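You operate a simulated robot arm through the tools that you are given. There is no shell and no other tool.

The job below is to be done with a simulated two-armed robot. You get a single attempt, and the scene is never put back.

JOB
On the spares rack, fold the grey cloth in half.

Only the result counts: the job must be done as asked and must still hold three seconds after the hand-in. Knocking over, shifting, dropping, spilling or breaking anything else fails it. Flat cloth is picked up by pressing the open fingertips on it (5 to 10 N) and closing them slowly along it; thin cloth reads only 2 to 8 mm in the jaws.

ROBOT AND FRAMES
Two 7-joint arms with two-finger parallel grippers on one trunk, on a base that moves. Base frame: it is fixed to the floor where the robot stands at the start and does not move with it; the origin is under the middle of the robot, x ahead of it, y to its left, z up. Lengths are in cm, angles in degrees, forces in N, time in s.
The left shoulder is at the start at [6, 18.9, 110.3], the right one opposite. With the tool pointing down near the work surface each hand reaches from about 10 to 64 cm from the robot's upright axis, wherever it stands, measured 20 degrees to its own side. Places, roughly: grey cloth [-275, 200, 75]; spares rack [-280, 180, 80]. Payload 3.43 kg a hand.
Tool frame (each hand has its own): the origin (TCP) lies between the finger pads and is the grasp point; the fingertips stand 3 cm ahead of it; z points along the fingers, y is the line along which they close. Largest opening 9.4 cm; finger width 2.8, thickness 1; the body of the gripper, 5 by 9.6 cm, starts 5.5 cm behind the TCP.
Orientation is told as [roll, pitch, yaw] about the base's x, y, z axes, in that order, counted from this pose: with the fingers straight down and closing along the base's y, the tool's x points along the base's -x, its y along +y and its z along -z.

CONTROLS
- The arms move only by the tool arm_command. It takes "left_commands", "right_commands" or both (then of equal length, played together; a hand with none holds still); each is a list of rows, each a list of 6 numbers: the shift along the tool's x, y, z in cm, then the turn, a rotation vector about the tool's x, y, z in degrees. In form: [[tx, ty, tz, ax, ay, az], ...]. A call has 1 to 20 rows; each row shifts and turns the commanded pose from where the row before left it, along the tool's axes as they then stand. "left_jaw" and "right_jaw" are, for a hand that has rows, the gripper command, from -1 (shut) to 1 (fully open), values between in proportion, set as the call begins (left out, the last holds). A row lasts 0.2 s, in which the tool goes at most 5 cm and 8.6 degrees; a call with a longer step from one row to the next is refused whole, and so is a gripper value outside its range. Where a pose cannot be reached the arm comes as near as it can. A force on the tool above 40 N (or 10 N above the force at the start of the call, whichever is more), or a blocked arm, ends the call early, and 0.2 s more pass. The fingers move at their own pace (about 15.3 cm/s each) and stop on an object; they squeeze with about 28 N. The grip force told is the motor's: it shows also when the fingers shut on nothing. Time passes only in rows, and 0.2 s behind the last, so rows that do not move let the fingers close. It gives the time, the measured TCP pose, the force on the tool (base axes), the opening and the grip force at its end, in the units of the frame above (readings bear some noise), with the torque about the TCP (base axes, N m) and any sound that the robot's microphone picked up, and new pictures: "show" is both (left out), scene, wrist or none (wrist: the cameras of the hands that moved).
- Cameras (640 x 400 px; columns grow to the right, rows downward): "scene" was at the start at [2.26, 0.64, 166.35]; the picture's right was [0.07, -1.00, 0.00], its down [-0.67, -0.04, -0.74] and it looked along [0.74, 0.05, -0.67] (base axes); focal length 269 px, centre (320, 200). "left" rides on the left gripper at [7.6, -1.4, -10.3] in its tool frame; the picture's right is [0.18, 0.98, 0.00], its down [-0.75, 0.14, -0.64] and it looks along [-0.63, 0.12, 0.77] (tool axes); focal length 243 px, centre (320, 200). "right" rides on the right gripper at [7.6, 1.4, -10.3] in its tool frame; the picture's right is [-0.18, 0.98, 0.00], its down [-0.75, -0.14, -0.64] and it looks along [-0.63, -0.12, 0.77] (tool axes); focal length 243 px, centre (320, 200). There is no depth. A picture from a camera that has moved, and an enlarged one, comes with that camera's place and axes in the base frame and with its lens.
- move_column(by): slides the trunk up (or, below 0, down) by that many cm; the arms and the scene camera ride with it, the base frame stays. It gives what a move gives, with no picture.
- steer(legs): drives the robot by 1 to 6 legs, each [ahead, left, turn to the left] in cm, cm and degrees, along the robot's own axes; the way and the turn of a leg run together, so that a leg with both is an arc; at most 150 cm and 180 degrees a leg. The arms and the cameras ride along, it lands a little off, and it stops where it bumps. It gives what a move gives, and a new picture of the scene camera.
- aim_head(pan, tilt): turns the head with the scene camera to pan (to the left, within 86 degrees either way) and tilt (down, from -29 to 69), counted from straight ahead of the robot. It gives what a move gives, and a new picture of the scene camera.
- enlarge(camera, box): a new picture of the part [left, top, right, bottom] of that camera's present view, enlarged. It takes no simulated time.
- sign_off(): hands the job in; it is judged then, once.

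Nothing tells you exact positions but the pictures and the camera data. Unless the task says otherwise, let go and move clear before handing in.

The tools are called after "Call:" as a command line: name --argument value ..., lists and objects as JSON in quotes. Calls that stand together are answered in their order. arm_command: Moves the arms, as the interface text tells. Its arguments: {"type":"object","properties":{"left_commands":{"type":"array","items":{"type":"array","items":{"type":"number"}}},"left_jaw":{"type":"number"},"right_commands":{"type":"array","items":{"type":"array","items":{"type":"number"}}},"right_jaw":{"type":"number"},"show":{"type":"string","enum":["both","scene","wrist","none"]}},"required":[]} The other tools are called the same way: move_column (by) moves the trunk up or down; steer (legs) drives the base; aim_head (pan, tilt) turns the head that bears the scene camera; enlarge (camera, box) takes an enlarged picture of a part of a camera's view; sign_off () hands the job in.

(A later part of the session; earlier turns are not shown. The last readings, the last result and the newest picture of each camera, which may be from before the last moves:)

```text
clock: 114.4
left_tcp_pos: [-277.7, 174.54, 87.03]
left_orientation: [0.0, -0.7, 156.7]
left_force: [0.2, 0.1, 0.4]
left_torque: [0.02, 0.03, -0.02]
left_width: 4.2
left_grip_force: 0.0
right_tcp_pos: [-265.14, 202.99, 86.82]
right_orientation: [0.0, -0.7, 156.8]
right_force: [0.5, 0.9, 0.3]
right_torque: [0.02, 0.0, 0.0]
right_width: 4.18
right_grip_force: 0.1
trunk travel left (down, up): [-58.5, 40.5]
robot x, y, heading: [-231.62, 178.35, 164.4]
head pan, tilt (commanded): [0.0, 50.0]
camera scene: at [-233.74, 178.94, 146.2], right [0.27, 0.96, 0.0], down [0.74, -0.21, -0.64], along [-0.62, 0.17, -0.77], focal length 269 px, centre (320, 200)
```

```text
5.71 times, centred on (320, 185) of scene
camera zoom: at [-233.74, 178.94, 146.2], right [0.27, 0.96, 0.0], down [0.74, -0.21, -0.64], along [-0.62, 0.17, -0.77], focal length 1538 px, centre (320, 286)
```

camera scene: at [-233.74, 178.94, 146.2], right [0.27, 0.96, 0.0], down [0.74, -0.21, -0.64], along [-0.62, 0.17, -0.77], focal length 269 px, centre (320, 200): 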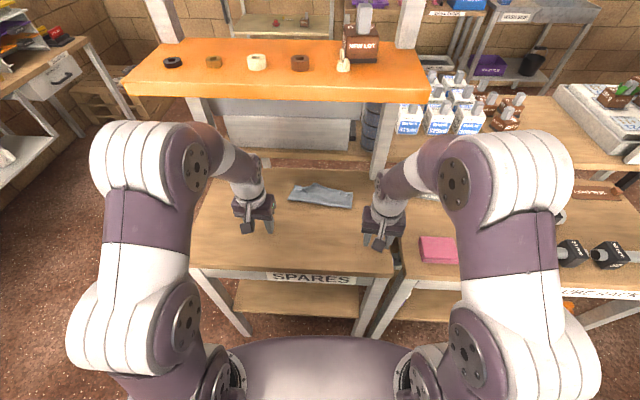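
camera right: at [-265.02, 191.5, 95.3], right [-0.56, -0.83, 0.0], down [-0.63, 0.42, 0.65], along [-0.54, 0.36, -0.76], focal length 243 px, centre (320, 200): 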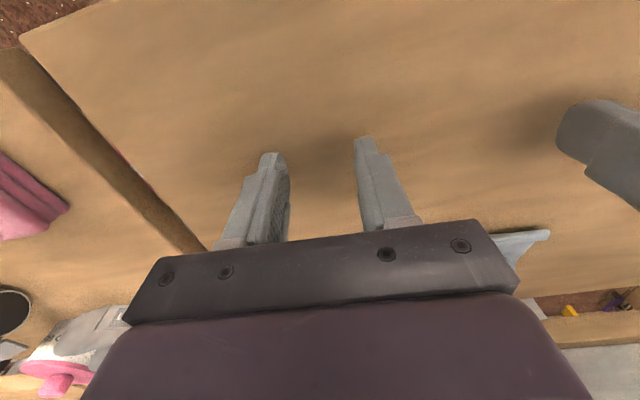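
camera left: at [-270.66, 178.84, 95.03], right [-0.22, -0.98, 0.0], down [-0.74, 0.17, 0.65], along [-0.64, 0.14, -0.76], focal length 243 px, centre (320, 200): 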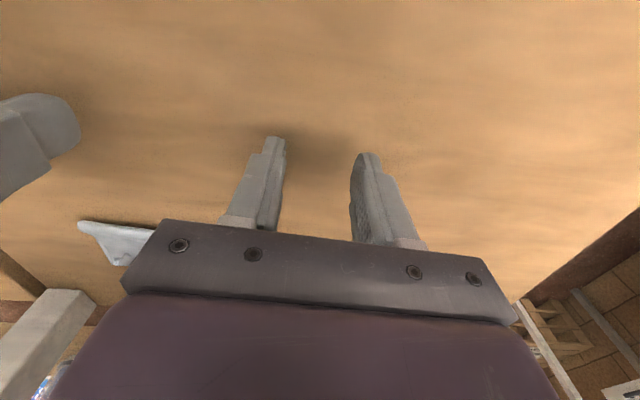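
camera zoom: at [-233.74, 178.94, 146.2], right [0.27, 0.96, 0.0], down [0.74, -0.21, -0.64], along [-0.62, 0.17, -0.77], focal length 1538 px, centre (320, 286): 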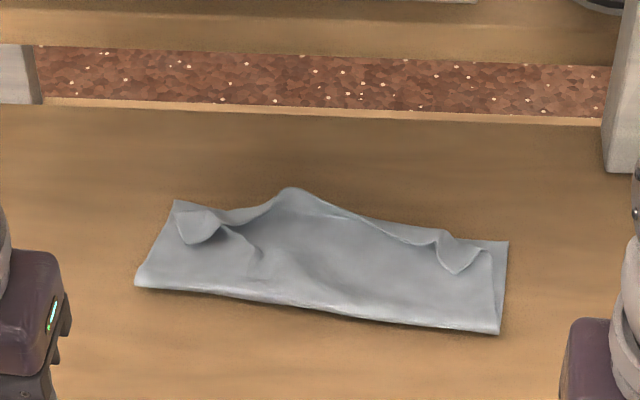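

Now I see it all: the fold edge is near 9.9 cm and has been dragged about 1.3 cm too far. The flap's middle overhangs the back edge, and each corner has a curled ear with its tip near 13.2 cm, about 7 cm to either side. I'll flip the two ears outward first, using closed jaws as small pushers, so the flap edge overhangs flat and can be re-gripped cleanly.

Call:
arm_command --left_commands '[[0, 0, 0, 0, -7.3, 0], [-2.575, -1.15, 0.362, 0, 0, 0], [-2.575, -1.15, 0.362, 0, 0, 0], [-2.575, -1.15, 0.362, 0, 0, 0], [-2.575, -1.15, 0.362, 0, 0, 0], [-2.575, -1.15, 0.362, 0, 0, 0], [-2.575, -1.15, 0.362, 0, 0, 0], [0, 0, 0, 0, 0, 0]]' --right_commands '[[0, 0, 0, 0, -7.3, 0], [-2.575, 1.647, 0.362, 0, 0, 0], [-2.575, 1.647, 0.362, 0, 0, 0], [-2.575, 1.647, 0.362, 0, 0, 0], [-2.575, 1.647, 0.362, 0, 0, 0], [-2.575, 1.647, 0.362, 0, 0, 0], [-2.575, 1.647, 0.362, 0, 0, 0], [0, 0, 0, 0, 0, 0]]' --left_jaw -1 --right_jaw -1 --show "wrist"

Call:
enlarge --camera "right" --box '[220, 60, 560, 272]'

Call:
enlarge --camera "left" --box '[60, 60, 400, 272]'

```text
clock: 116.2
left_tcp_pos: [-289.39, 187.42, 86.87]
left_orientation: [0.0, -8.3, 156.7]
left_force: [0.6, -0.3, 0.5]
left_torque: [0.01, 0.0, 0.01]
left_width: 0.0
left_grip_force: 28.0
right_tcp_pos: [-283.14, 200.1, 87.31]
right_orientation: [0.0, -8.2, 156.7]
right_force: [0.9, -0.2, 0.1]
right_torque: [0.01, -0.01, 0.03]
right_width: 0.01
right_grip_force: 28.2
trunk travel left (down, up): [-58.5, 40.5]
robot x, y, heading: [-232.4, 178.54, 164.5]
head pan, tilt (commanded): [0.0, 50.0]
camera right: at [-275.55, 195.18, 96.48], right [-0.56, -0.83, 0.03], down [-0.55, 0.39, 0.74], along [-0.63, 0.4, -0.67], focal length 243 px, centre (320, 200)
camera left: at [-280.52, 185.27, 95.9], right [-0.22, -0.97, -0.03], down [-0.66, 0.13, 0.74], along [-0.72, 0.18, -0.67], focal length 243 px, centre (320, 200)
```

right: 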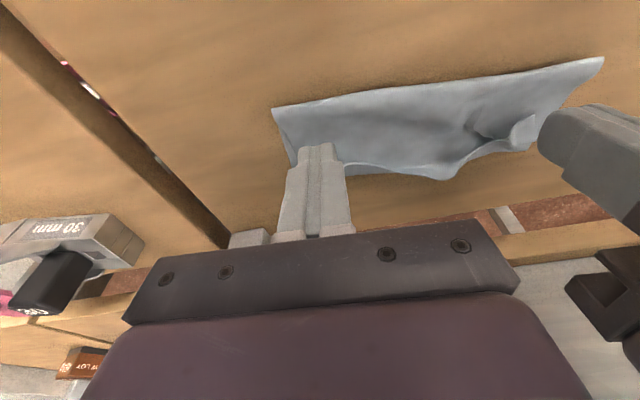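
left: 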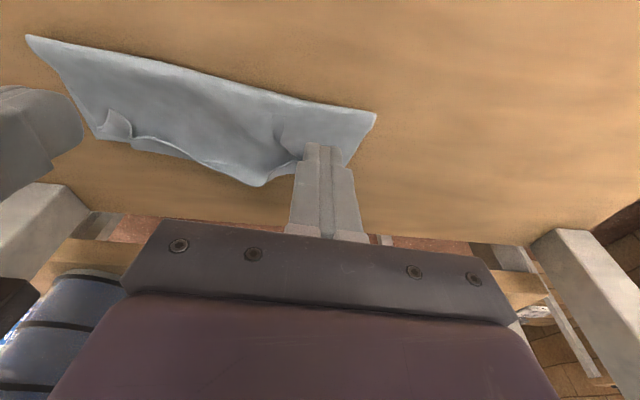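

```text
1.88 times, centred on (390, 166) of right
camera zoom: at [-275.55, 195.18, 96.48], right [-0.56, -0.83, 0.03], down [-0.55, 0.39, 0.74], along [-0.63, 0.4, -0.67], focal length 457 px, centre (188, 264)
```

zoom: 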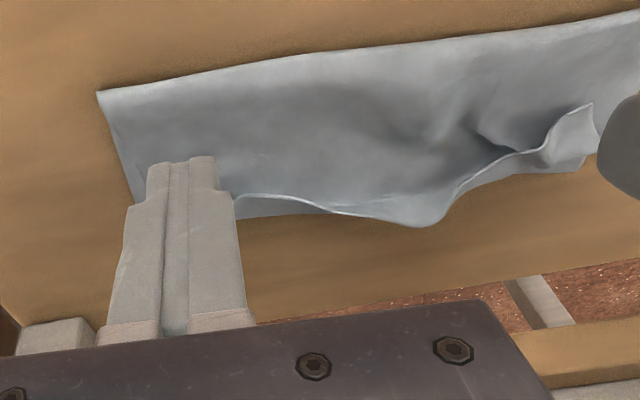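

```text
1.88 times, centred on (230, 166) of left
camera zoom: at [-280.52, 185.27, 95.9], right [-0.22, -0.97, -0.03], down [-0.66, 0.13, 0.74], along [-0.72, 0.18, -0.67], focal length 457 px, centre (489, 264)
```

zoom: 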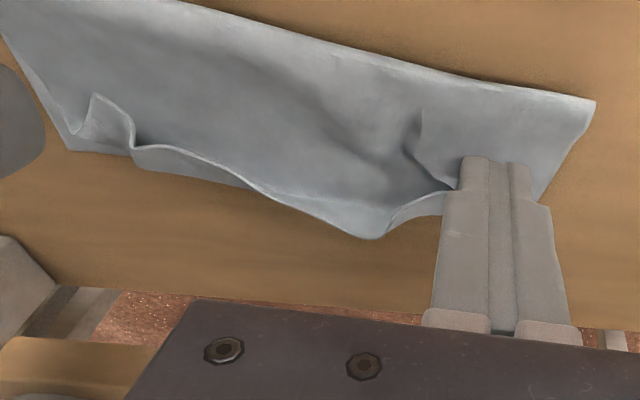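

The closed jaws are lined up with both ears. I'll lower them just in front of the ear tips and push forward.

Call:
arm_command --left_commands '[[0.85, 0, 0.989, 0, 1.7, 0], [0.1245, 0, 1.093, 0, 1.7, 0], [0.081, 0, 0.967, 0, 1.7, 0], [-0.5, 0, 0.012, 0, -0.75, 0], [-0.5, 0, 0.019, 0, -0.75, 0], [-0.498, 0, 0.025, 0, -0.75, 0], [-0.498, 0, 0.032, 0, -0.75, 0], [-0.497, 0, 0.038, 0, -0.75, 0], [0, 0, 0, 0, 0, 0]]' --right_commands '[[0.376, 0, 1.209, 0, 1.7, 0], [0.1415, 0, 1.242, 0, 1.7, 0], [0.092, 0, 1.096, 0, 1.7, 0], [-0.5, 0, 0.012, 0, -0.75, 0], [-0.5, 0, 0.019, 0, -0.75, 0], [-0.498, 0, 0.025, 0, -0.75, 0], [-0.498, 0, 0.032, 0, -0.75, 0], [-0.497, 0, 0.038, 0, -0.75, 0], [0, 0, 0, 0, 0, 0]]' --show "wrist"

Call:
enlarge --camera "right" --box '[220, 60, 560, 272]'

Call:
enlarge --camera "left" --box '[60, 60, 400, 272]'

```text
clock: 118.2
left_tcp_pos: [-290.93, 188.17, 83.86]
left_orientation: [-0.1, -6.8, 156.7]
left_force: [-0.6, 0.3, 0.8]
left_torque: [0.01, -0.04, 0.03]
left_width: 0.0
left_grip_force: 27.5
right_tcp_pos: [-285.38, 201.06, 83.49]
right_orientation: [0.0, -6.8, 156.6]
right_force: [-0.2, 0.1, 0.1]
right_torque: [-0.01, 0.02, 0.01]
right_width: 0.0
right_grip_force: 28.0
trunk travel left (down, up): [-58.5, 40.5]
robot x, y, heading: [-232.25, 178.12, 164.2]
head pan, tilt (commanded): [0.0, 50.0]
camera right: at [-277.93, 196.2, 93.02], right [-0.56, -0.83, 0.02], down [-0.56, 0.4, 0.73], along [-0.61, 0.39, -0.69], focal length 243 px, centre (320, 200)
camera left: at [-282.3, 185.93, 93.1], right [-0.22, -0.97, -0.02], down [-0.67, 0.14, 0.73], along [-0.71, 0.18, -0.69], focal length 243 px, centre (320, 200)
```

right: 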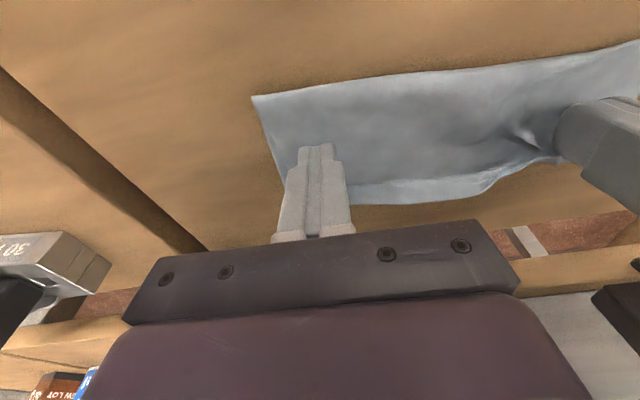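
left: 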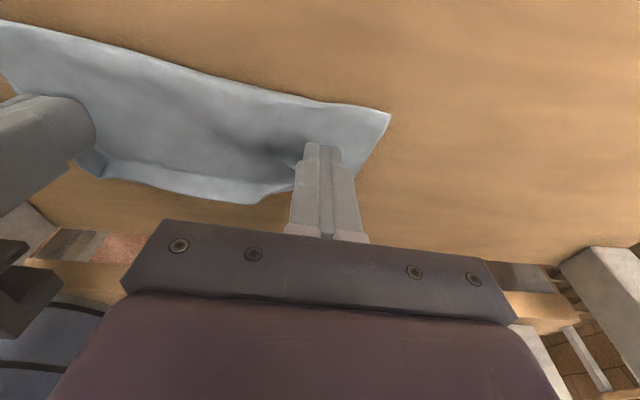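

```text
1.88 times, centred on (390, 166) of right
camera zoom: at [-277.93, 196.2, 93.02], right [-0.56, -0.83, 0.02], down [-0.56, 0.4, 0.73], along [-0.61, 0.39, -0.69], focal length 457 px, centre (188, 264)
```

zoom: 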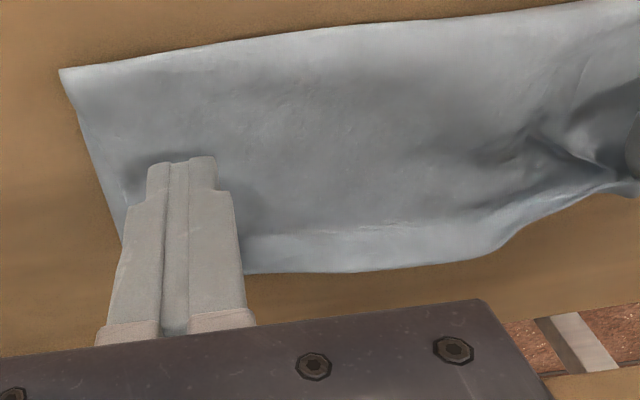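

```text
1.88 times, centred on (230, 166) of left
camera zoom: at [-282.3, 185.93, 93.1], right [-0.22, -0.97, -0.02], down [-0.67, 0.14, 0.73], along [-0.71, 0.18, -0.69], focal length 457 px, centre (489, 264)
```

zoom: 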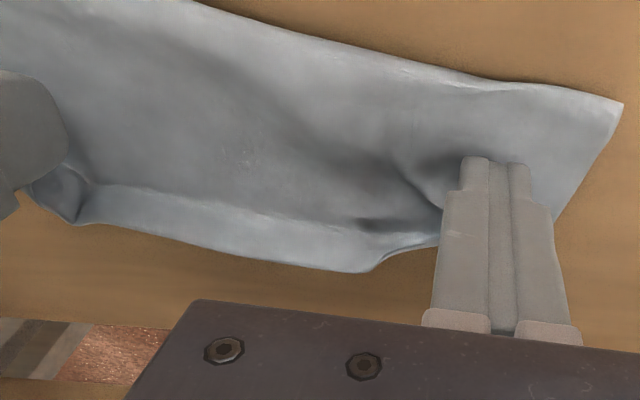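

It works: most of the flap now lies forward over the back edge. I'll push the remaining bit and then lift.

Call:
arm_command --left_commands '[[-0.497, 0, 0.045, 0, -0.75, 0], [-0.496, 0, 0.051, 0, -0.75, 0], [-0.495, 0, 0.058, 0, -0.75, 0], [-0.495, 0, 0.07, 0, 0, 0], [0, 0, 0, 0, 0, 0], [0, 0, -1.0, 0, 0, 0], [0, 0, -1.2, 0, 0, 0], [0.2, 0, -1.0, 0, 0, 0], [0, 0, 0, 0, 0, 0]]' --right_commands '[[-0.497, 0, 0.02, 0, -0.75, 0], [-0.496, 0, 0.03, 0, -0.75, 0], [-0.495, 0, 0.04, 0, -0.75, 0], [-0.495, 0, 0.06, 0, 0, 0], [0, 0, 0, 0, 0, 0], [0, 0, -1.0, 0, 0, 0], [0, 0, -1.2, 0, 0, 0], [0.2, 0, -1.0, 0, 0, 0], [0, 0, 0, 0, 0, 0]]' --show "wrist"

Call:
enlarge --camera "right" --box '[220, 60, 560, 272]'

Call:
enlarge --camera "left" --box '[60, 60, 400, 272]'

```text
clock: 120.2
left_tcp_pos: [-292.19, 188.4, 86.97]
left_orientation: [0.0, -9.1, 156.6]
left_force: [0.3, 0.1, 0.5]
left_torque: [0.01, 0.0, 0.03]
left_width: 0.0
left_grip_force: 27.6
right_tcp_pos: [-286.82, 201.72, 86.68]
right_orientation: [-0.1, -9.0, 156.6]
right_force: [0.3, -0.5, -0.1]
right_torque: [-0.01, 0.0, 0.01]
right_width: 0.0
right_grip_force: 27.7
trunk travel left (down, up): [-58.5, 40.5]
robot x, y, heading: [-232.05, 178.18, 164.5]
head pan, tilt (commanded): [0.0, 50.0]
camera right: at [-279.05, 196.75, 95.9], right [-0.56, -0.83, 0.03], down [-0.54, 0.38, 0.75], along [-0.64, 0.4, -0.66], focal length 243 px, centre (320, 200)
camera left: at [-283.15, 186.22, 95.82], right [-0.22, -0.97, -0.03], down [-0.65, 0.13, 0.75], along [-0.73, 0.19, -0.66], focal length 243 px, centre (320, 200)
```

right: 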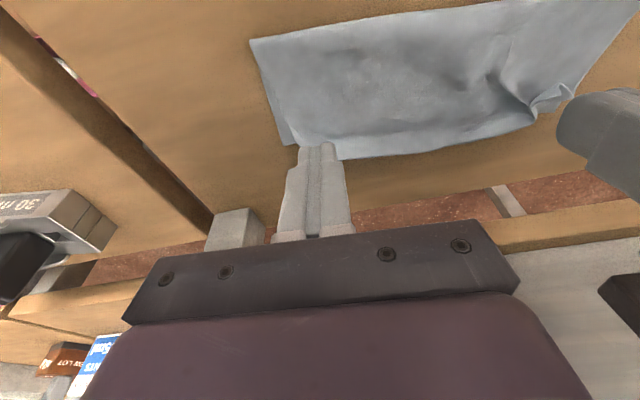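
left: 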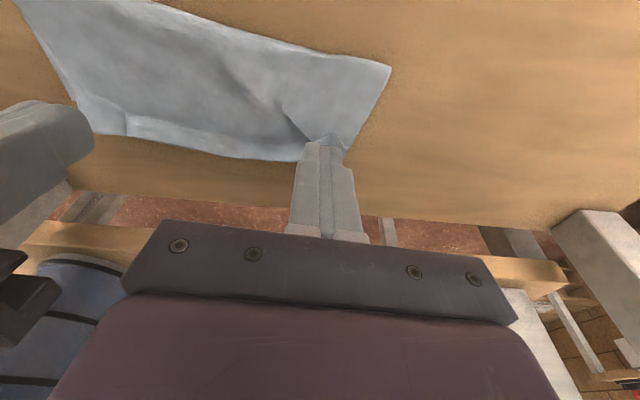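

```text
1.88 times, centred on (390, 166) of right
camera zoom: at [-279.05, 196.75, 95.9], right [-0.56, -0.83, 0.03], down [-0.54, 0.38, 0.75], along [-0.64, 0.4, -0.66], focal length 457 px, centre (188, 264)
```

zoom: 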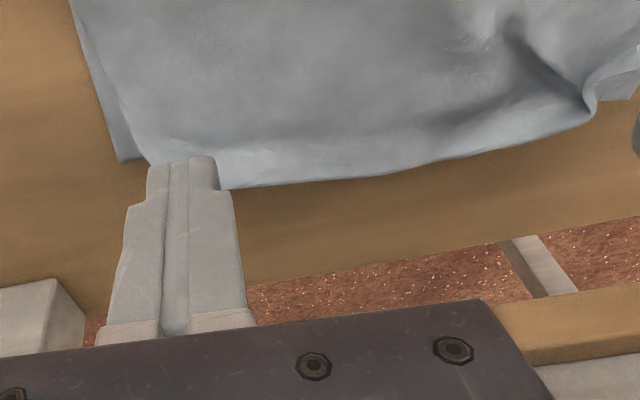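

```text
1.88 times, centred on (230, 166) of left
camera zoom: at [-283.15, 186.22, 95.82], right [-0.22, -0.97, -0.03], down [-0.65, 0.13, 0.75], along [-0.73, 0.19, -0.66], focal length 457 px, centre (489, 264)
```

zoom: 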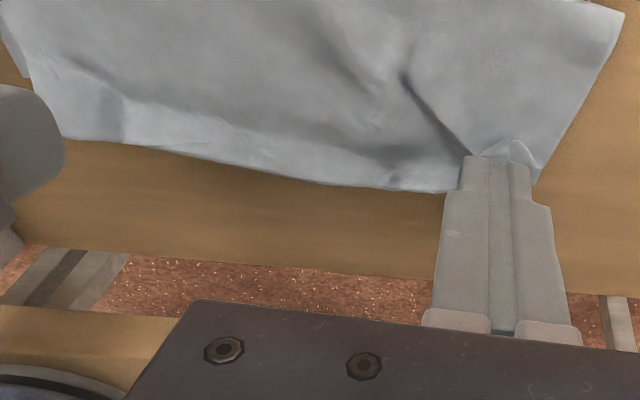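

The right corner is now flat and the left has only a small pucker. I'll back off and look from above.

Call:
arm_command --left_commands '[[2.5, 0.5, -0.4, 0, 1.5, 0], [2.5, 0.8, -0.2, 0, 1.5, 0], [2.5, 0.8, 0.3, 0, 1.5, 0], [2.5, 1.0, 0.3, 0, 1.5, 0], [2.5, 1.0, 0.3, 0, 1.5, 0], [2.5, 1.0, 0, 0, 1.5, 0], [1.5, 1, 0, 0, 0, 0], [0, 0, 0, 0, 0, 0]]' --right_commands '[[2.5, -1.0, -0.4, 0, 1.5, 0], [2.5, -1.2, -0.2, 0, 1.5, 0], [2.5, -1.2, 0.3, 0, 1.5, 0], [2.5, -1.2, 0.3, 0, 1.5, 0], [2.5, -1.2, 0.3, 0, 1.5, 0], [2.5, -1.2, 0, 0, 1.5, 0], [1.5, -1.2, 0, 0, 0, 0], [0, 0, 0, 0, 0, 0]]' --show "scene"

Call:
enlarge --camera "scene" --box '[270, 150, 370, 220]'

```text
clock: 122.0
left_tcp_pos: [-279.44, 176.24, 85.25]
left_orientation: [0.1, 0.1, 156.7]
left_force: [0.1, -0.3, -0.6]
left_torque: [0.04, -0.01, 0.02]
left_width: 0.01
left_grip_force: 28.1
right_tcp_pos: [-268.46, 202.66, 85.21]
right_orientation: [0.0, 0.1, 156.6]
right_force: [-0.7, 0.2, -0.5]
right_torque: [-0.02, -0.01, -0.02]
right_width: 0.0
right_grip_force: 27.6
trunk travel left (down, up): [-58.5, 40.5]
robot x, y, heading: [-232.06, 178.26, 164.7]
head pan, tilt (commanded): [0.0, 50.0]
camera scene: at [-233.76, 178.99, 146.2], right [0.27, 0.96, 0.0], down [0.74, -0.21, -0.64], along [-0.62, 0.17, -0.77], focal length 269 px, centre (320, 200)
```

scene: 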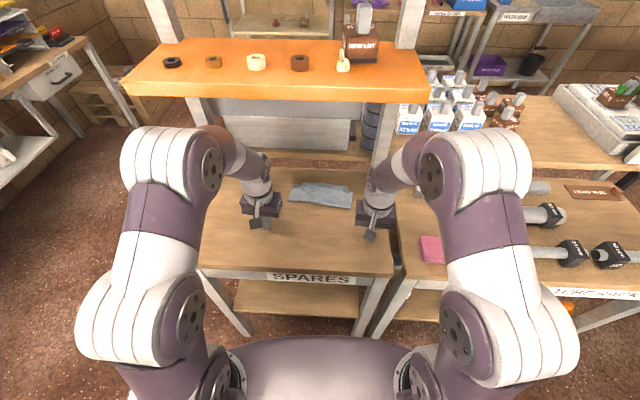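

```text
5.71 times, centred on (320, 185) of scene
camera zoom: at [-233.76, 178.99, 146.2], right [0.27, 0.96, 0.0], down [0.74, -0.21, -0.64], along [-0.62, 0.17, -0.77], focal length 1538 px, centre (320, 286)
```

zoom: 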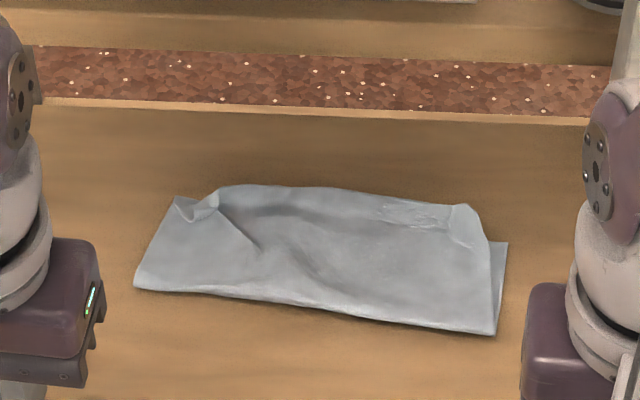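

The cloth is now folded, but off-centre: the fold edge is near 9.9 cm, so the top flap overhangs the back edge by about 2 cm as a single layer. I'll grip that overhang near both ends, where the edge already points the right way. Then I'll lift it upright so the lower half settles back to the middle line, and lay it down again.

Call:
arm_command --left_commands '[[0, 0, -2.3, 0, -6.5, 0], [0, 0, 0, 0, -6.5, 0], [-2.465, -0.891, 0.569, 0, 0, 0], [-2.465, -0.891, 0.569, 0, 0, 0], [-2.465, -0.891, 0.569, 0, 0, 0], [-2.465, -0.891, 0.569, 0, 0, 0], [-2.465, -0.891, 0.569, 0, 0, 0], [-2.465, -0.891, 0.569, 0, 0, 0], [-2.465, -0.891, 0.569, 0, 0, 0], [-2.465, -0.891, 0.569, 0, 0, 0], [0, 0, 0, 0, 0, 0]]' --right_commands '[[0, 0, -2.3, 0, -6.5, 0], [0, 0, 0, 0, -6.5, 0], [-2.398, 1.184, 0.554, 0, 0, 0], [-2.398, 1.184, 0.554, 0, 0, 0], [-2.398, 1.184, 0.554, 0, 0, 0], [-2.398, 1.184, 0.554, 0, 0, 0], [-2.398, 1.184, 0.554, 0, 0, 0], [-2.398, 1.184, 0.554, 0, 0, 0], [-2.398, 1.184, 0.554, 0, 0, 0], [-2.398, 1.184, 0.554, 0, 0, 0], [0, 0, 0, 0, 0, 0]]' --left_jaw -0.49 --right_jaw -0.49 --show "both"

Call:
enlarge --camera "right" --box '[220, 0, 560, 212]'

Call:
enlarge --camera "left" --box '[60, 0, 400, 212]'

```text
clock: 124.4
left_tcp_pos: [-295.11, 190.65, 87.84]
left_orientation: [0.0, -13.1, 156.8]
left_force: [-0.5, 0.1, 0.6]
left_torque: [-0.03, -0.02, -0.02]
left_width: 2.37
left_grip_force: 0.1
right_tcp_pos: [-290.26, 201.46, 87.41]
right_orientation: [0.0, -13.0, 156.7]
right_force: [-0.4, 0.4, 0.2]
right_torque: [0.03, 0.05, -0.03]
right_width: 2.41
right_grip_force: 0.0
trunk travel left (down, up): [-58.5, 40.5]
robot x, y, heading: [-231.75, 178.29, 164.2]
head pan, tilt (commanded): [0.0, 50.0]
camera scene: at [-233.53, 178.92, 146.21], right [0.27, 0.96, 0.0], down [0.74, -0.21, -0.64], along [-0.62, 0.17, -0.77], focal length 269 px, centre (320, 200)
camera right: at [-281.85, 196.31, 95.9], right [-0.55, -0.83, 0.04], down [-0.49, 0.36, 0.8], along [-0.68, 0.42, -0.6], focal length 243 px, centre (320, 200)
camera left: at [-285.58, 188.23, 96.05], right [-0.22, -0.97, -0.04], down [-0.6, 0.1, 0.8], along [-0.77, 0.2, -0.6], focal length 243 px, centre (320, 200)
```

scene: 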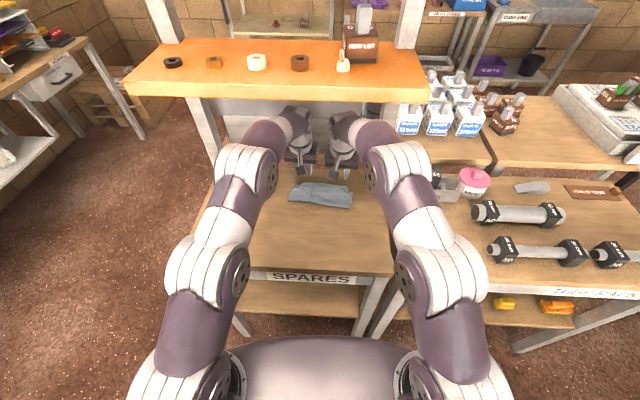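
right: 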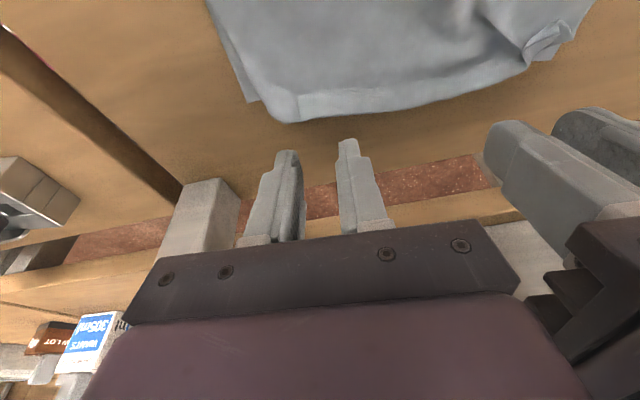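
left: 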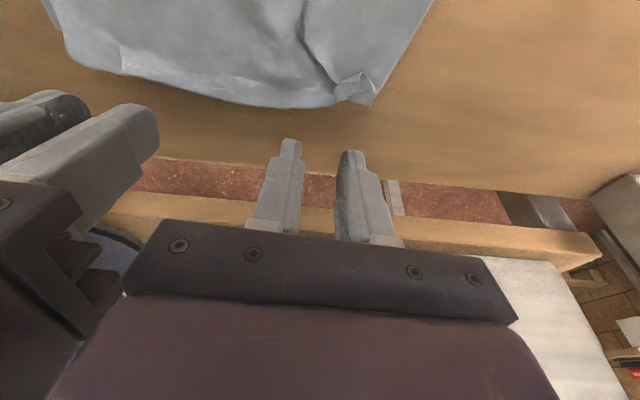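

```text
1.88 times, centred on (390, 106) of right
camera zoom: at [-281.85, 196.31, 95.9], right [-0.55, -0.83, 0.04], down [-0.49, 0.36, 0.8], along [-0.68, 0.42, -0.6], focal length 457 px, centre (188, 377)
```

zoom: 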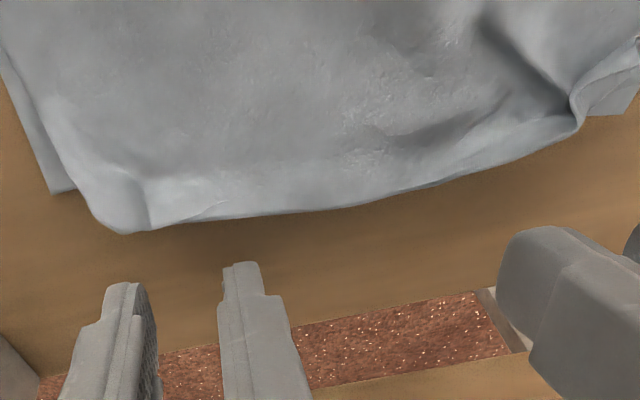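

```text
1.88 times, centred on (230, 106) of left
camera zoom: at [-285.58, 188.23, 96.05], right [-0.22, -0.97, -0.04], down [-0.6, 0.1, 0.8], along [-0.77, 0.2, -0.6], focal length 457 px, centre (489, 377)
```

zoom: 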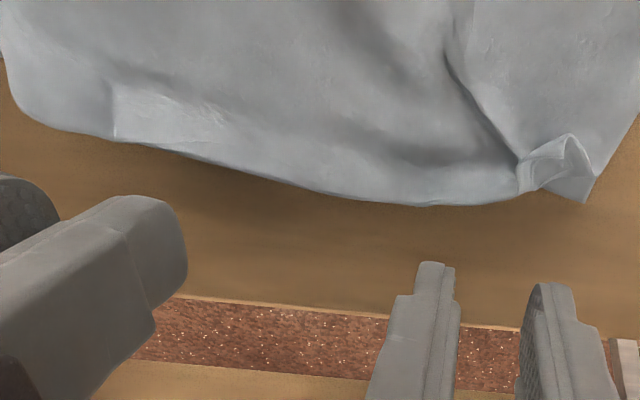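

The flap overhangs nicely on the right and in the middle, but the left corner is still tucked back in a small pleat with its tip near 14.6 cm, 7.4 cm to the left. I'll use the closed left jaw to push that pleat out first, with the right hand holding still.

Call:
arm_command --left_commands '[[1.754, 0.63, -0.405, 0, 2.67, 0], [1.771, 0.63, -0.322, 0, 2.67, 0], [1.784, 0.64, -0.241, 0, 2.67, 0], [0.122, 0, 1.395, 0, 0, 0], [0.122, 0, 1.395, 0, 0, 0], [0.113, 0, 1.295, 0, 0, 0], [-0.498, 0, 0.0316, 0, -0.9, 0], [-0.497, 0, 0.0394, 0, -0.9, 0], [-0.4965, 0, 0.0472, 0, -0.9, 0], [-0.4955, 0, 0.055, 0, -0.9, 0], [-0.494, 0, 0.0628, 0, -0.9, 0], [-0.493, 0, 0.0705, 0, -0.9, 0], [-0.492, 0, 0.078, 0, -0.9, 0], [-0.49, 0, 0.086, 0, -0.9, 0], [0, 0, 0, 0, 0, 0], [0, 0, -1.0, 0, 0, 0], [0, 0, -1.2, 0, 0, 0], [0, 0, -1.2, 0, 0, 0]]' --left_jaw -1 --show "both"

Call:
enlarge --camera "left" --box '[60, 0, 400, 212]'

Call:
enlarge --camera "right" --box '[220, 0, 560, 212]'

Call:
enlarge --camera "scene" --box '[270, 150, 370, 220]'

```text
clock: 128.2
left_tcp_pos: [-293.78, 188.16, 87.12]
left_orientation: [0.0, -12.2, 156.7]
left_force: [-0.3, 0.2, 0.8]
left_torque: [0.0, 0.02, 0.03]
left_width: 0.0
left_grip_force: 28.0
right_tcp_pos: [-290.36, 201.5, 87.53]
right_orientation: [0.0, -13.1, 156.6]
right_force: [1.0, -0.7, 0.4]
right_torque: [0.05, 0.01, 0.0]
right_width: 2.38
right_grip_force: 0.1
trunk travel left (down, up): [-58.5, 40.5]
robot x, y, heading: [-231.58, 178.64, 164.5]
head pan, tilt (commanded): [0.0, 50.0]
camera scene: at [-233.67, 178.96, 146.2], right [0.27, 0.96, 0.0], down [0.74, -0.21, -0.64], along [-0.62, 0.17, -0.77], focal length 269 px, centre (320, 200)
camera left: at [-284.37, 185.81, 95.45], right [-0.22, -0.97, -0.04], down [-0.61, 0.11, 0.79], along [-0.76, 0.2, -0.62], focal length 243 px, centre (320, 200)
```

scene: 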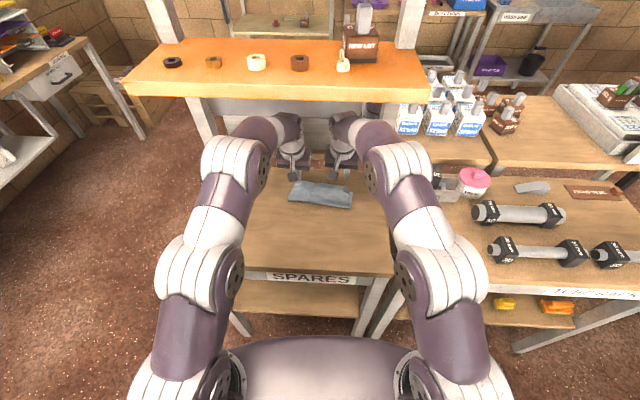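
left: 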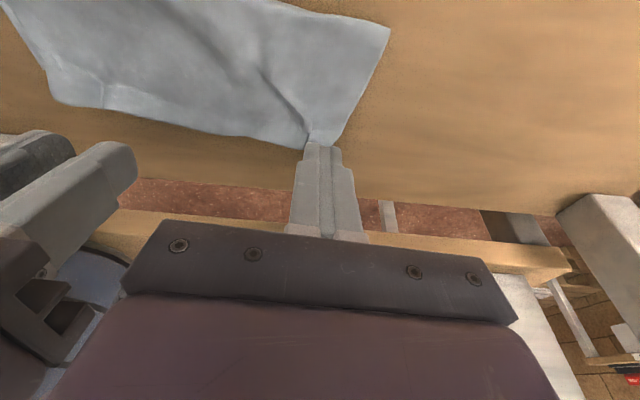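

```text
1.88 times, centred on (230, 106) of left
camera zoom: at [-284.37, 185.81, 95.45], right [-0.22, -0.97, -0.04], down [-0.61, 0.11, 0.79], along [-0.76, 0.2, -0.62], focal length 457 px, centre (489, 377)
```

zoom: 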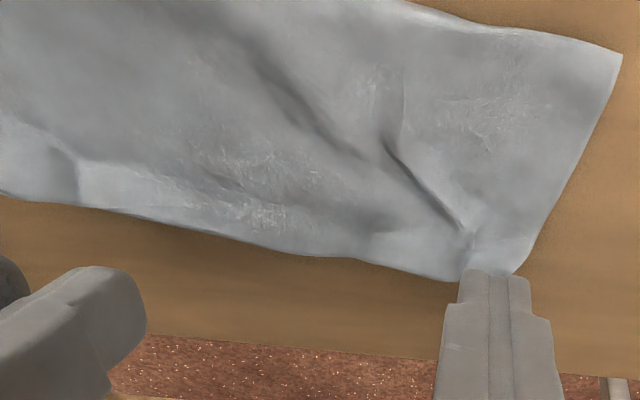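

```text
1.88 times, centred on (390, 106) of right
camera zoom: at [-281.91, 196.35, 95.84], right [-0.55, -0.83, 0.04], down [-0.49, 0.36, 0.8], along [-0.68, 0.42, -0.6], focal length 457 px, centre (188, 377)
```

zoom: 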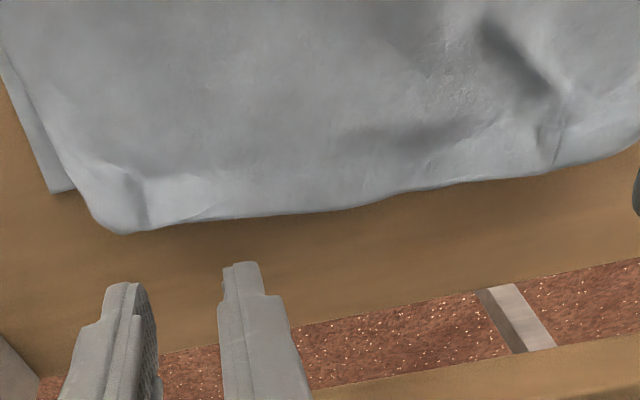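

```text
5.71 times, centred on (320, 185) of scene
camera zoom: at [-233.67, 178.96, 146.2], right [0.27, 0.96, 0.0], down [0.74, -0.21, -0.64], along [-0.62, 0.17, -0.77], focal length 1538 px, centre (320, 286)
```

zoom: 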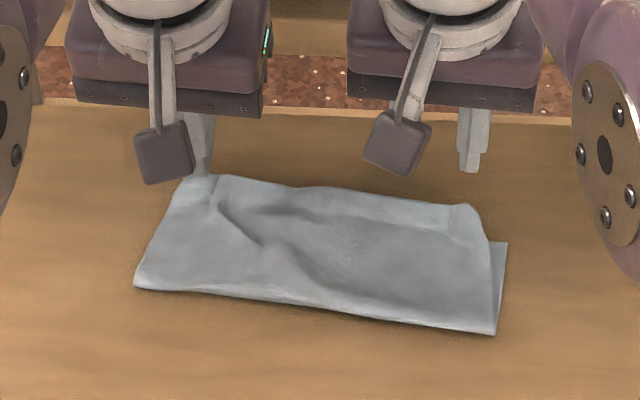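

The left corner is out too; the flap edge now overhangs the back edge evenly at about 18.5–19 cm. I'll place both open jaws over this single-layer overhang and lower.

Call:
arm_command --left_commands '[[-1.124, -0.7, 0.243, 0, -0.4, 0], [-1.124, -0.7, 0.243, 0, -0.4, 0], [0.349, 0, 1.51, 0, 0, 0], [0.349, 0, 1.51, 0, 0, 0], [0, 0, 0, 0, 0, 0]]' --right_commands '[[0, 0, 0, 0, 0, 0], [0, 0, 0, 0, 0, 0], [0.394, 0, 1.705, 0, 0, 0], [0.394, 0, 1.705, 0, 0, 0], [0, 0, 0, 0, 0, 0]]' --left_jaw -0.49 --right_jaw -0.49 --show "wrist"

Call:
enlarge --camera "left" --box '[60, 0, 400, 212]'

Call:
enlarge --camera "right" --box '[220, 0, 560, 212]'

```text
clock: 129.4
left_tcp_pos: [-295.33, 190.61, 84.06]
left_orientation: [0.0, -13.1, 156.7]
left_force: [-0.1, 0.3, 0.6]
left_torque: [0.01, 0.03, -0.04]
left_width: 2.43
left_grip_force: 0.1
right_tcp_pos: [-290.04, 201.6, 83.82]
right_orientation: [0.0, -13.0, 156.6]
right_force: [0.1, 0.2, 0.7]
right_torque: [0.01, 0.0, 0.01]
right_width: 2.39
right_grip_force: 0.2
trunk travel left (down, up): [-58.5, 40.5]
robot x, y, heading: [-231.87, 178.44, 164.3]
head pan, tilt (commanded): [0.0, 50.0]
camera right: at [-281.81, 196.39, 92.21], right [-0.55, -0.83, 0.04], down [-0.49, 0.36, 0.8], along [-0.68, 0.42, -0.61], focal length 243 px, centre (320, 200)
camera left: at [-285.82, 188.06, 92.12], right [-0.22, -0.97, -0.04], down [-0.6, 0.1, 0.8], along [-0.77, 0.2, -0.6], focal length 243 px, centre (320, 200)
```

right: 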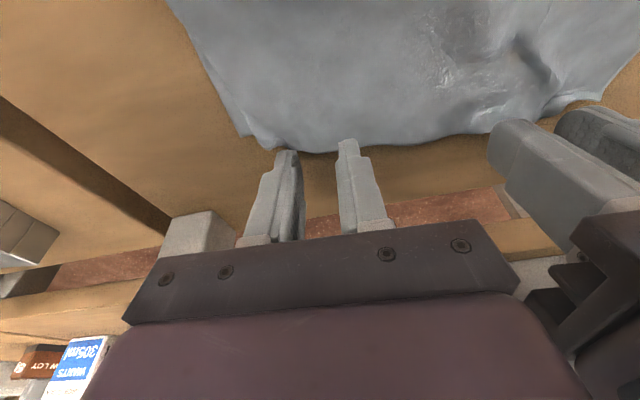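
left: 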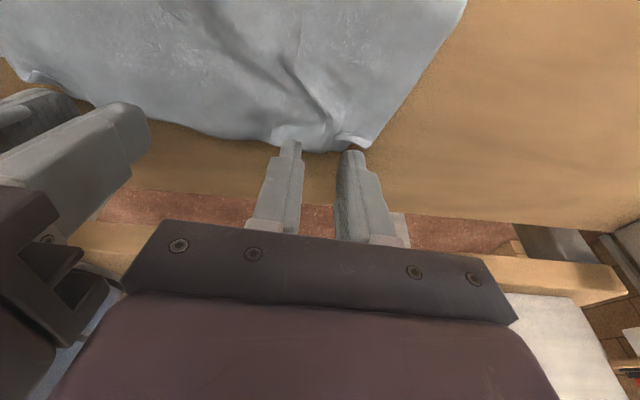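

```text
1.88 times, centred on (230, 106) of left
camera zoom: at [-285.82, 188.06, 92.12], right [-0.22, -0.97, -0.04], down [-0.6, 0.1, 0.8], along [-0.77, 0.2, -0.6], focal length 457 px, centre (489, 377)
```

zoom: 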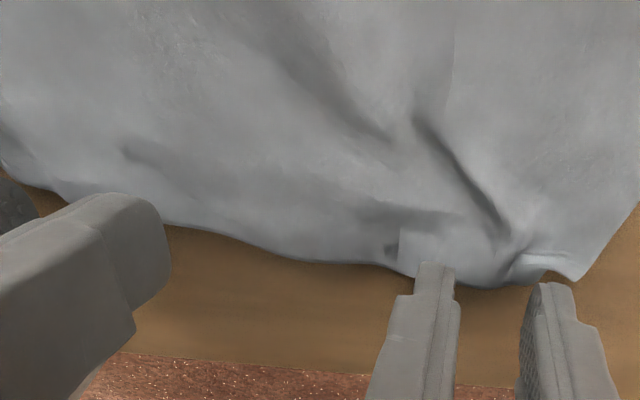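

```text
1.88 times, centred on (390, 106) of right
camera zoom: at [-281.81, 196.39, 92.21], right [-0.55, -0.83, 0.04], down [-0.49, 0.36, 0.8], along [-0.68, 0.42, -0.61], focal length 457 px, centre (188, 377)
```

zoom: 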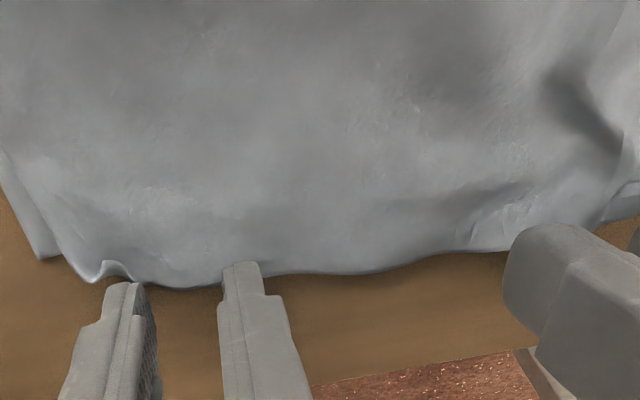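

With the hands low I see the flap edge is actually nearer, at about 17.3 cm, because it lies wavy and slightly raised. I'll move both hands back by about 0.9 cm so the pads overlap the edge, then press lightly.

Call:
arm_command --left_commands '[[0.1, 0, -0.5, 0, 0, 0], [0.5, 0, -0.1, 0, 0, 0], [0.5, 0, -0.1, 0, 0, 0], [0.1, 0, 0.4, 0, 0, 0], [0.1, 0, 0.35, 0, 0, 0], [0, 0, 0, 0, 0, 0]]' --right_commands '[[0.1, 0, -0.5, 0, 0, 0], [0.4, 0, -0.1, 0, 0, 0], [0.4, 0, -0.1, 0, 0, 0], [0.1, 0, 0.4, 0, 0, 0], [0.1, 0, 0.3, 0, 0, 0], [0, 0, 0, 0, 0, 0]]' --show "wrist"

Call:
enlarge --camera "left" --box '[60, 0, 400, 212]'

Call:
enlarge --camera "right" --box '[220, 0, 560, 212]'

```text
clock: 130.8
left_tcp_pos: [-294.23, 189.9, 83.65]
left_orientation: [0.0, -12.9, 156.7]
left_force: [0.3, -0.4, -0.2]
left_torque: [0.01, 0.01, 0.02]
left_width: 2.37
left_grip_force: 0.0
right_tcp_pos: [-289.02, 201.24, 83.8]
right_orientation: [0.1, -13.0, 156.7]
right_force: [-0.2, 1.0, -0.5]
right_torque: [0.01, 0.02, 0.03]
right_width: 2.41
right_grip_force: 0.0
trunk travel left (down, up): [-58.5, 40.5]
robot x, y, heading: [-231.63, 178.36, 164.1]
head pan, tilt (commanded): [0.0, 50.0]
camera right: at [-280.79, 196.07, 92.16], right [-0.55, -0.83, 0.04], down [-0.49, 0.36, 0.79], along [-0.68, 0.42, -0.61], focal length 243 px, centre (320, 200)
camera left: at [-284.74, 187.52, 91.83], right [-0.22, -0.97, -0.04], down [-0.6, 0.1, 0.8], along [-0.77, 0.2, -0.6], focal length 243 px, centre (320, 200)
```

right: 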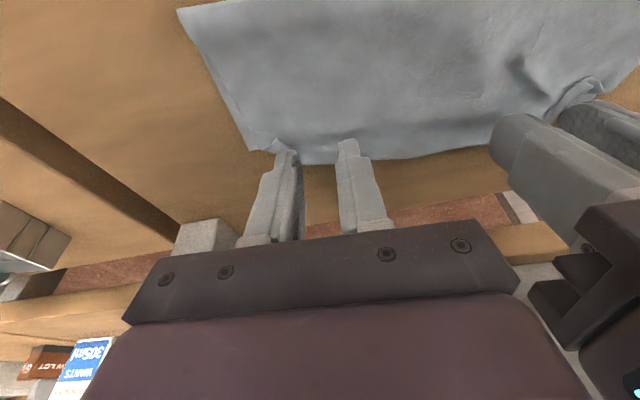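
left: 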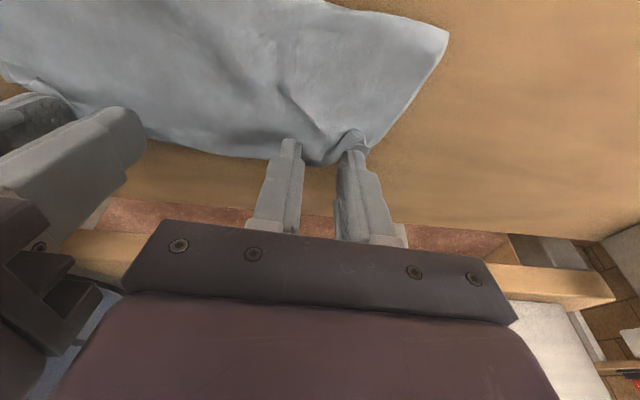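

```text
1.88 times, centred on (230, 106) of left
camera zoom: at [-284.74, 187.52, 91.83], right [-0.22, -0.97, -0.04], down [-0.6, 0.1, 0.8], along [-0.77, 0.2, -0.6], focal length 457 px, centre (489, 377)
```

zoom: 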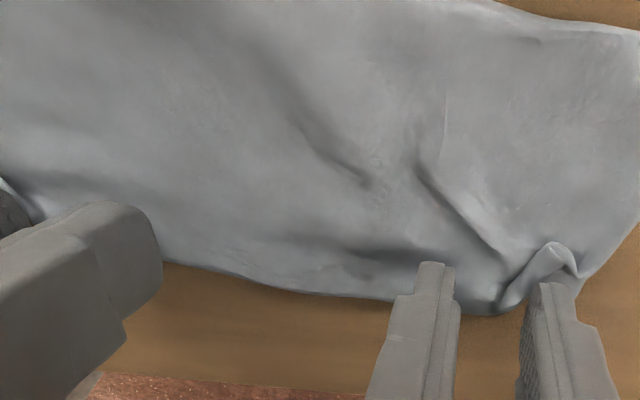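

```text
1.88 times, centred on (390, 106) of right
camera zoom: at [-280.79, 196.07, 92.16], right [-0.55, -0.83, 0.04], down [-0.49, 0.36, 0.79], along [-0.68, 0.42, -0.61], focal length 457 px, centre (188, 377)
```

zoom: 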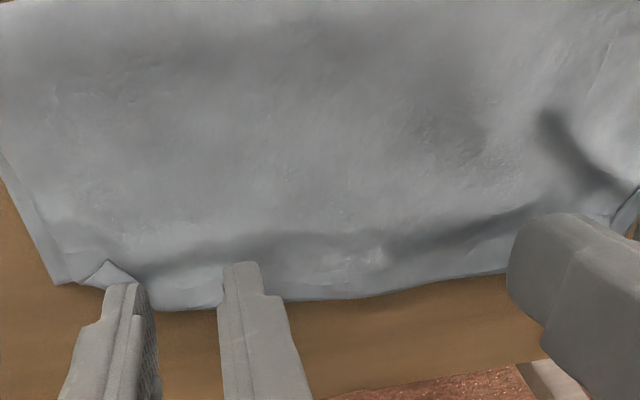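

The pads now overlap the edge between the fingers, though the outer fingers have nudged the corners into small curls. I'll press lightly and try the grip here.

Call:
arm_command --left_commands '[[0.02, 0, 0.1, 0, 0, 0], [0, 0, 0, 0, 0, 0]]' --right_commands '[[0.04, 0, 0.2, 0, 0, 0], [0, 0, 0, 0, 0, 0]]' --show "none"

Call:
arm_command --left_commands '[[0.01, 0, 0.08, 0, 0, 0], [0, 0, 0, 0, 0, 0]]' --right_commands '[[0.02, 0, 0.1, 0, 0, 0], [0, 0, 0, 0, 0, 0]]' --show "none"

```text
clock: 131.4
left_tcp_pos: [-294.36, 190.04, 83.52]
left_orientation: [0.0, -13.1, 156.7]
left_force: [-0.3, -0.7, 4.5]
left_torque: [-0.09, 0.0, -0.01]
left_width: 2.45
left_grip_force: 0.1
right_tcp_pos: [-289.12, 201.35, 83.49]
right_orientation: [-0.1, -13.0, 156.5]
right_force: [0.7, 0.8, 1.4]
right_torque: [0.03, -0.02, 0.01]
right_width: 2.39
right_grip_force: 0.1
trunk travel left (down, up): [-58.5, 40.5]
robot x, y, heading: [-231.93, 178.08, 164.6]
head pan, tilt (commanded): [0.0, 50.0]
```

```text
clock: 132.0
left_tcp_pos: [-294.22, 190.0, 83.41]
left_orientation: [0.0, -13.1, 156.7]
left_force: [-2.1, 0.2, 6.7]
left_torque: [-0.09, 0.07, -0.04]
left_width: 2.45
left_grip_force: 0.6
right_tcp_pos: [-289.05, 201.19, 83.46]
right_orientation: [0.0, -13.2, 156.7]
right_force: [-1.5, 1.6, 7.5]
right_torque: [0.18, -0.03, 0.07]
right_width: 2.4
right_grip_force: 0.5
trunk travel left (down, up): [-58.5, 40.5]
robot x, y, heading: [-232.06, 178.21, 164.1]
head pan, tilt (commanded): [0.0, 50.0]
```

Both press at about 7 N. Closing slowly now.

Call:
arm_command --left_commands '[[0, 0, 0, 0, 0, 0], [0, 0, 0, 0, 0, 0]]' --right_commands '[[0, 0, 0, 0, 0, 0], [0, 0, 0, 0, 0, 0]]' --left_jaw -0.6 --right_jaw -0.6 --show "none"

Call:
arm_command --left_commands '[[0, 0, 0.02, 0, 0, 0], [0, 0, 0, 0, 0, 0]]' --right_commands '[[0, 0, 0.02, 0, 0, 0], [0, 0, 0, 0, 0, 0]]' --left_jaw -0.71 --right_jaw -0.71 --show "wrist"

Call:
enlarge --camera "left" --box '[60, 0, 400, 212]'

Call:
enlarge --camera "right" --box '[220, 0, 560, 212]'

```text
clock: 132.6
left_tcp_pos: [-294.09, 189.92, 83.44]
left_orientation: [0.0, -13.0, 156.7]
left_force: [0.6, 3.2, 6.2]
left_torque: [0.0, -0.02, 0.0]
left_width: 1.76
left_grip_force: 0.1
right_tcp_pos: [-289.07, 201.24, 83.47]
right_orientation: [0.0, -13.2, 156.7]
right_force: [-1.8, -1.6, 10.2]
right_torque: [0.03, -0.08, 0.01]
right_width: 1.76
right_grip_force: 0.1
trunk travel left (down, up): [-58.5, 40.5]
robot x, y, heading: [-231.95, 178.25, 164.5]
head pan, tilt (commanded): [0.0, 50.0]
```

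```text
clock: 133.2
left_tcp_pos: [-294.28, 189.89, 83.55]
left_orientation: [0.0, -13.1, 156.7]
left_force: [2.3, 1.4, 7.6]
left_torque: [-0.04, -0.06, 0.02]
left_width: 1.24
left_grip_force: 0.1
right_tcp_pos: [-289.02, 201.21, 83.41]
right_orientation: [0.1, -13.2, 156.7]
right_force: [-2.0, -1.8, 11.8]
right_torque: [0.07, -0.04, -0.01]
right_width: 1.2
right_grip_force: 0.0
trunk travel left (down, up): [-58.5, 40.5]
robot x, y, heading: [-231.61, 178.44, 164.2]
head pan, tilt (commanded): [0.0, 50.0]
camera right: at [-280.62, 195.96, 91.87], right [-0.55, -0.83, 0.04], down [-0.48, 0.36, 0.8], along [-0.68, 0.42, -0.6], focal length 243 px, centre (320, 200)
camera left: at [-284.65, 187.51, 91.7], right [-0.22, -0.97, -0.04], down [-0.6, 0.1, 0.8], along [-0.77, 0.2, -0.6], focal length 243 px, centre (320, 200)
```

right: 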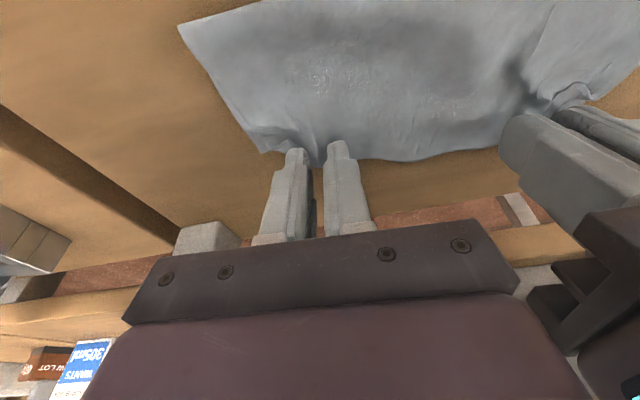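
left: 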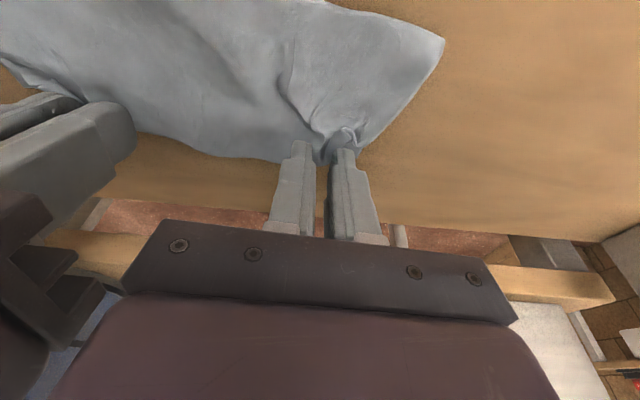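

```text
1.88 times, centred on (230, 106) of left
camera zoom: at [-284.65, 187.51, 91.7], right [-0.22, -0.97, -0.04], down [-0.6, 0.1, 0.8], along [-0.77, 0.2, -0.6], focal length 457 px, centre (489, 377)
```

zoom: 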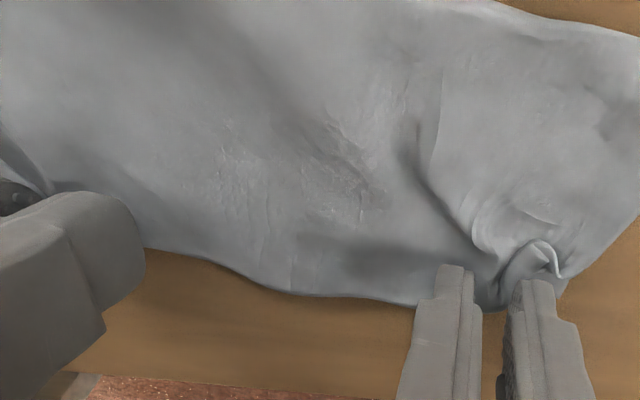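

```text
1.88 times, centred on (390, 106) of right
camera zoom: at [-280.62, 195.96, 91.87], right [-0.55, -0.83, 0.04], down [-0.48, 0.36, 0.8], along [-0.68, 0.42, -0.6], focal length 457 px, centre (188, 377)
```

zoom: 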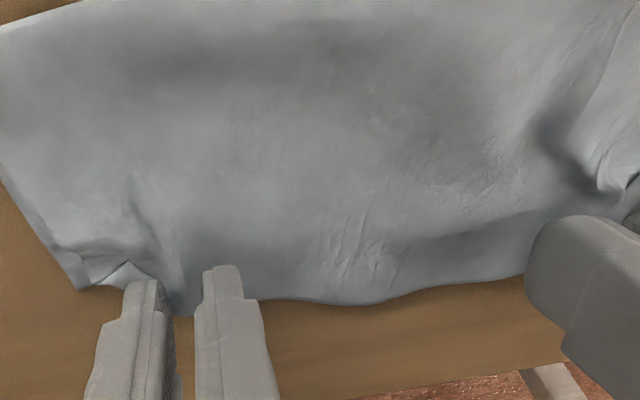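

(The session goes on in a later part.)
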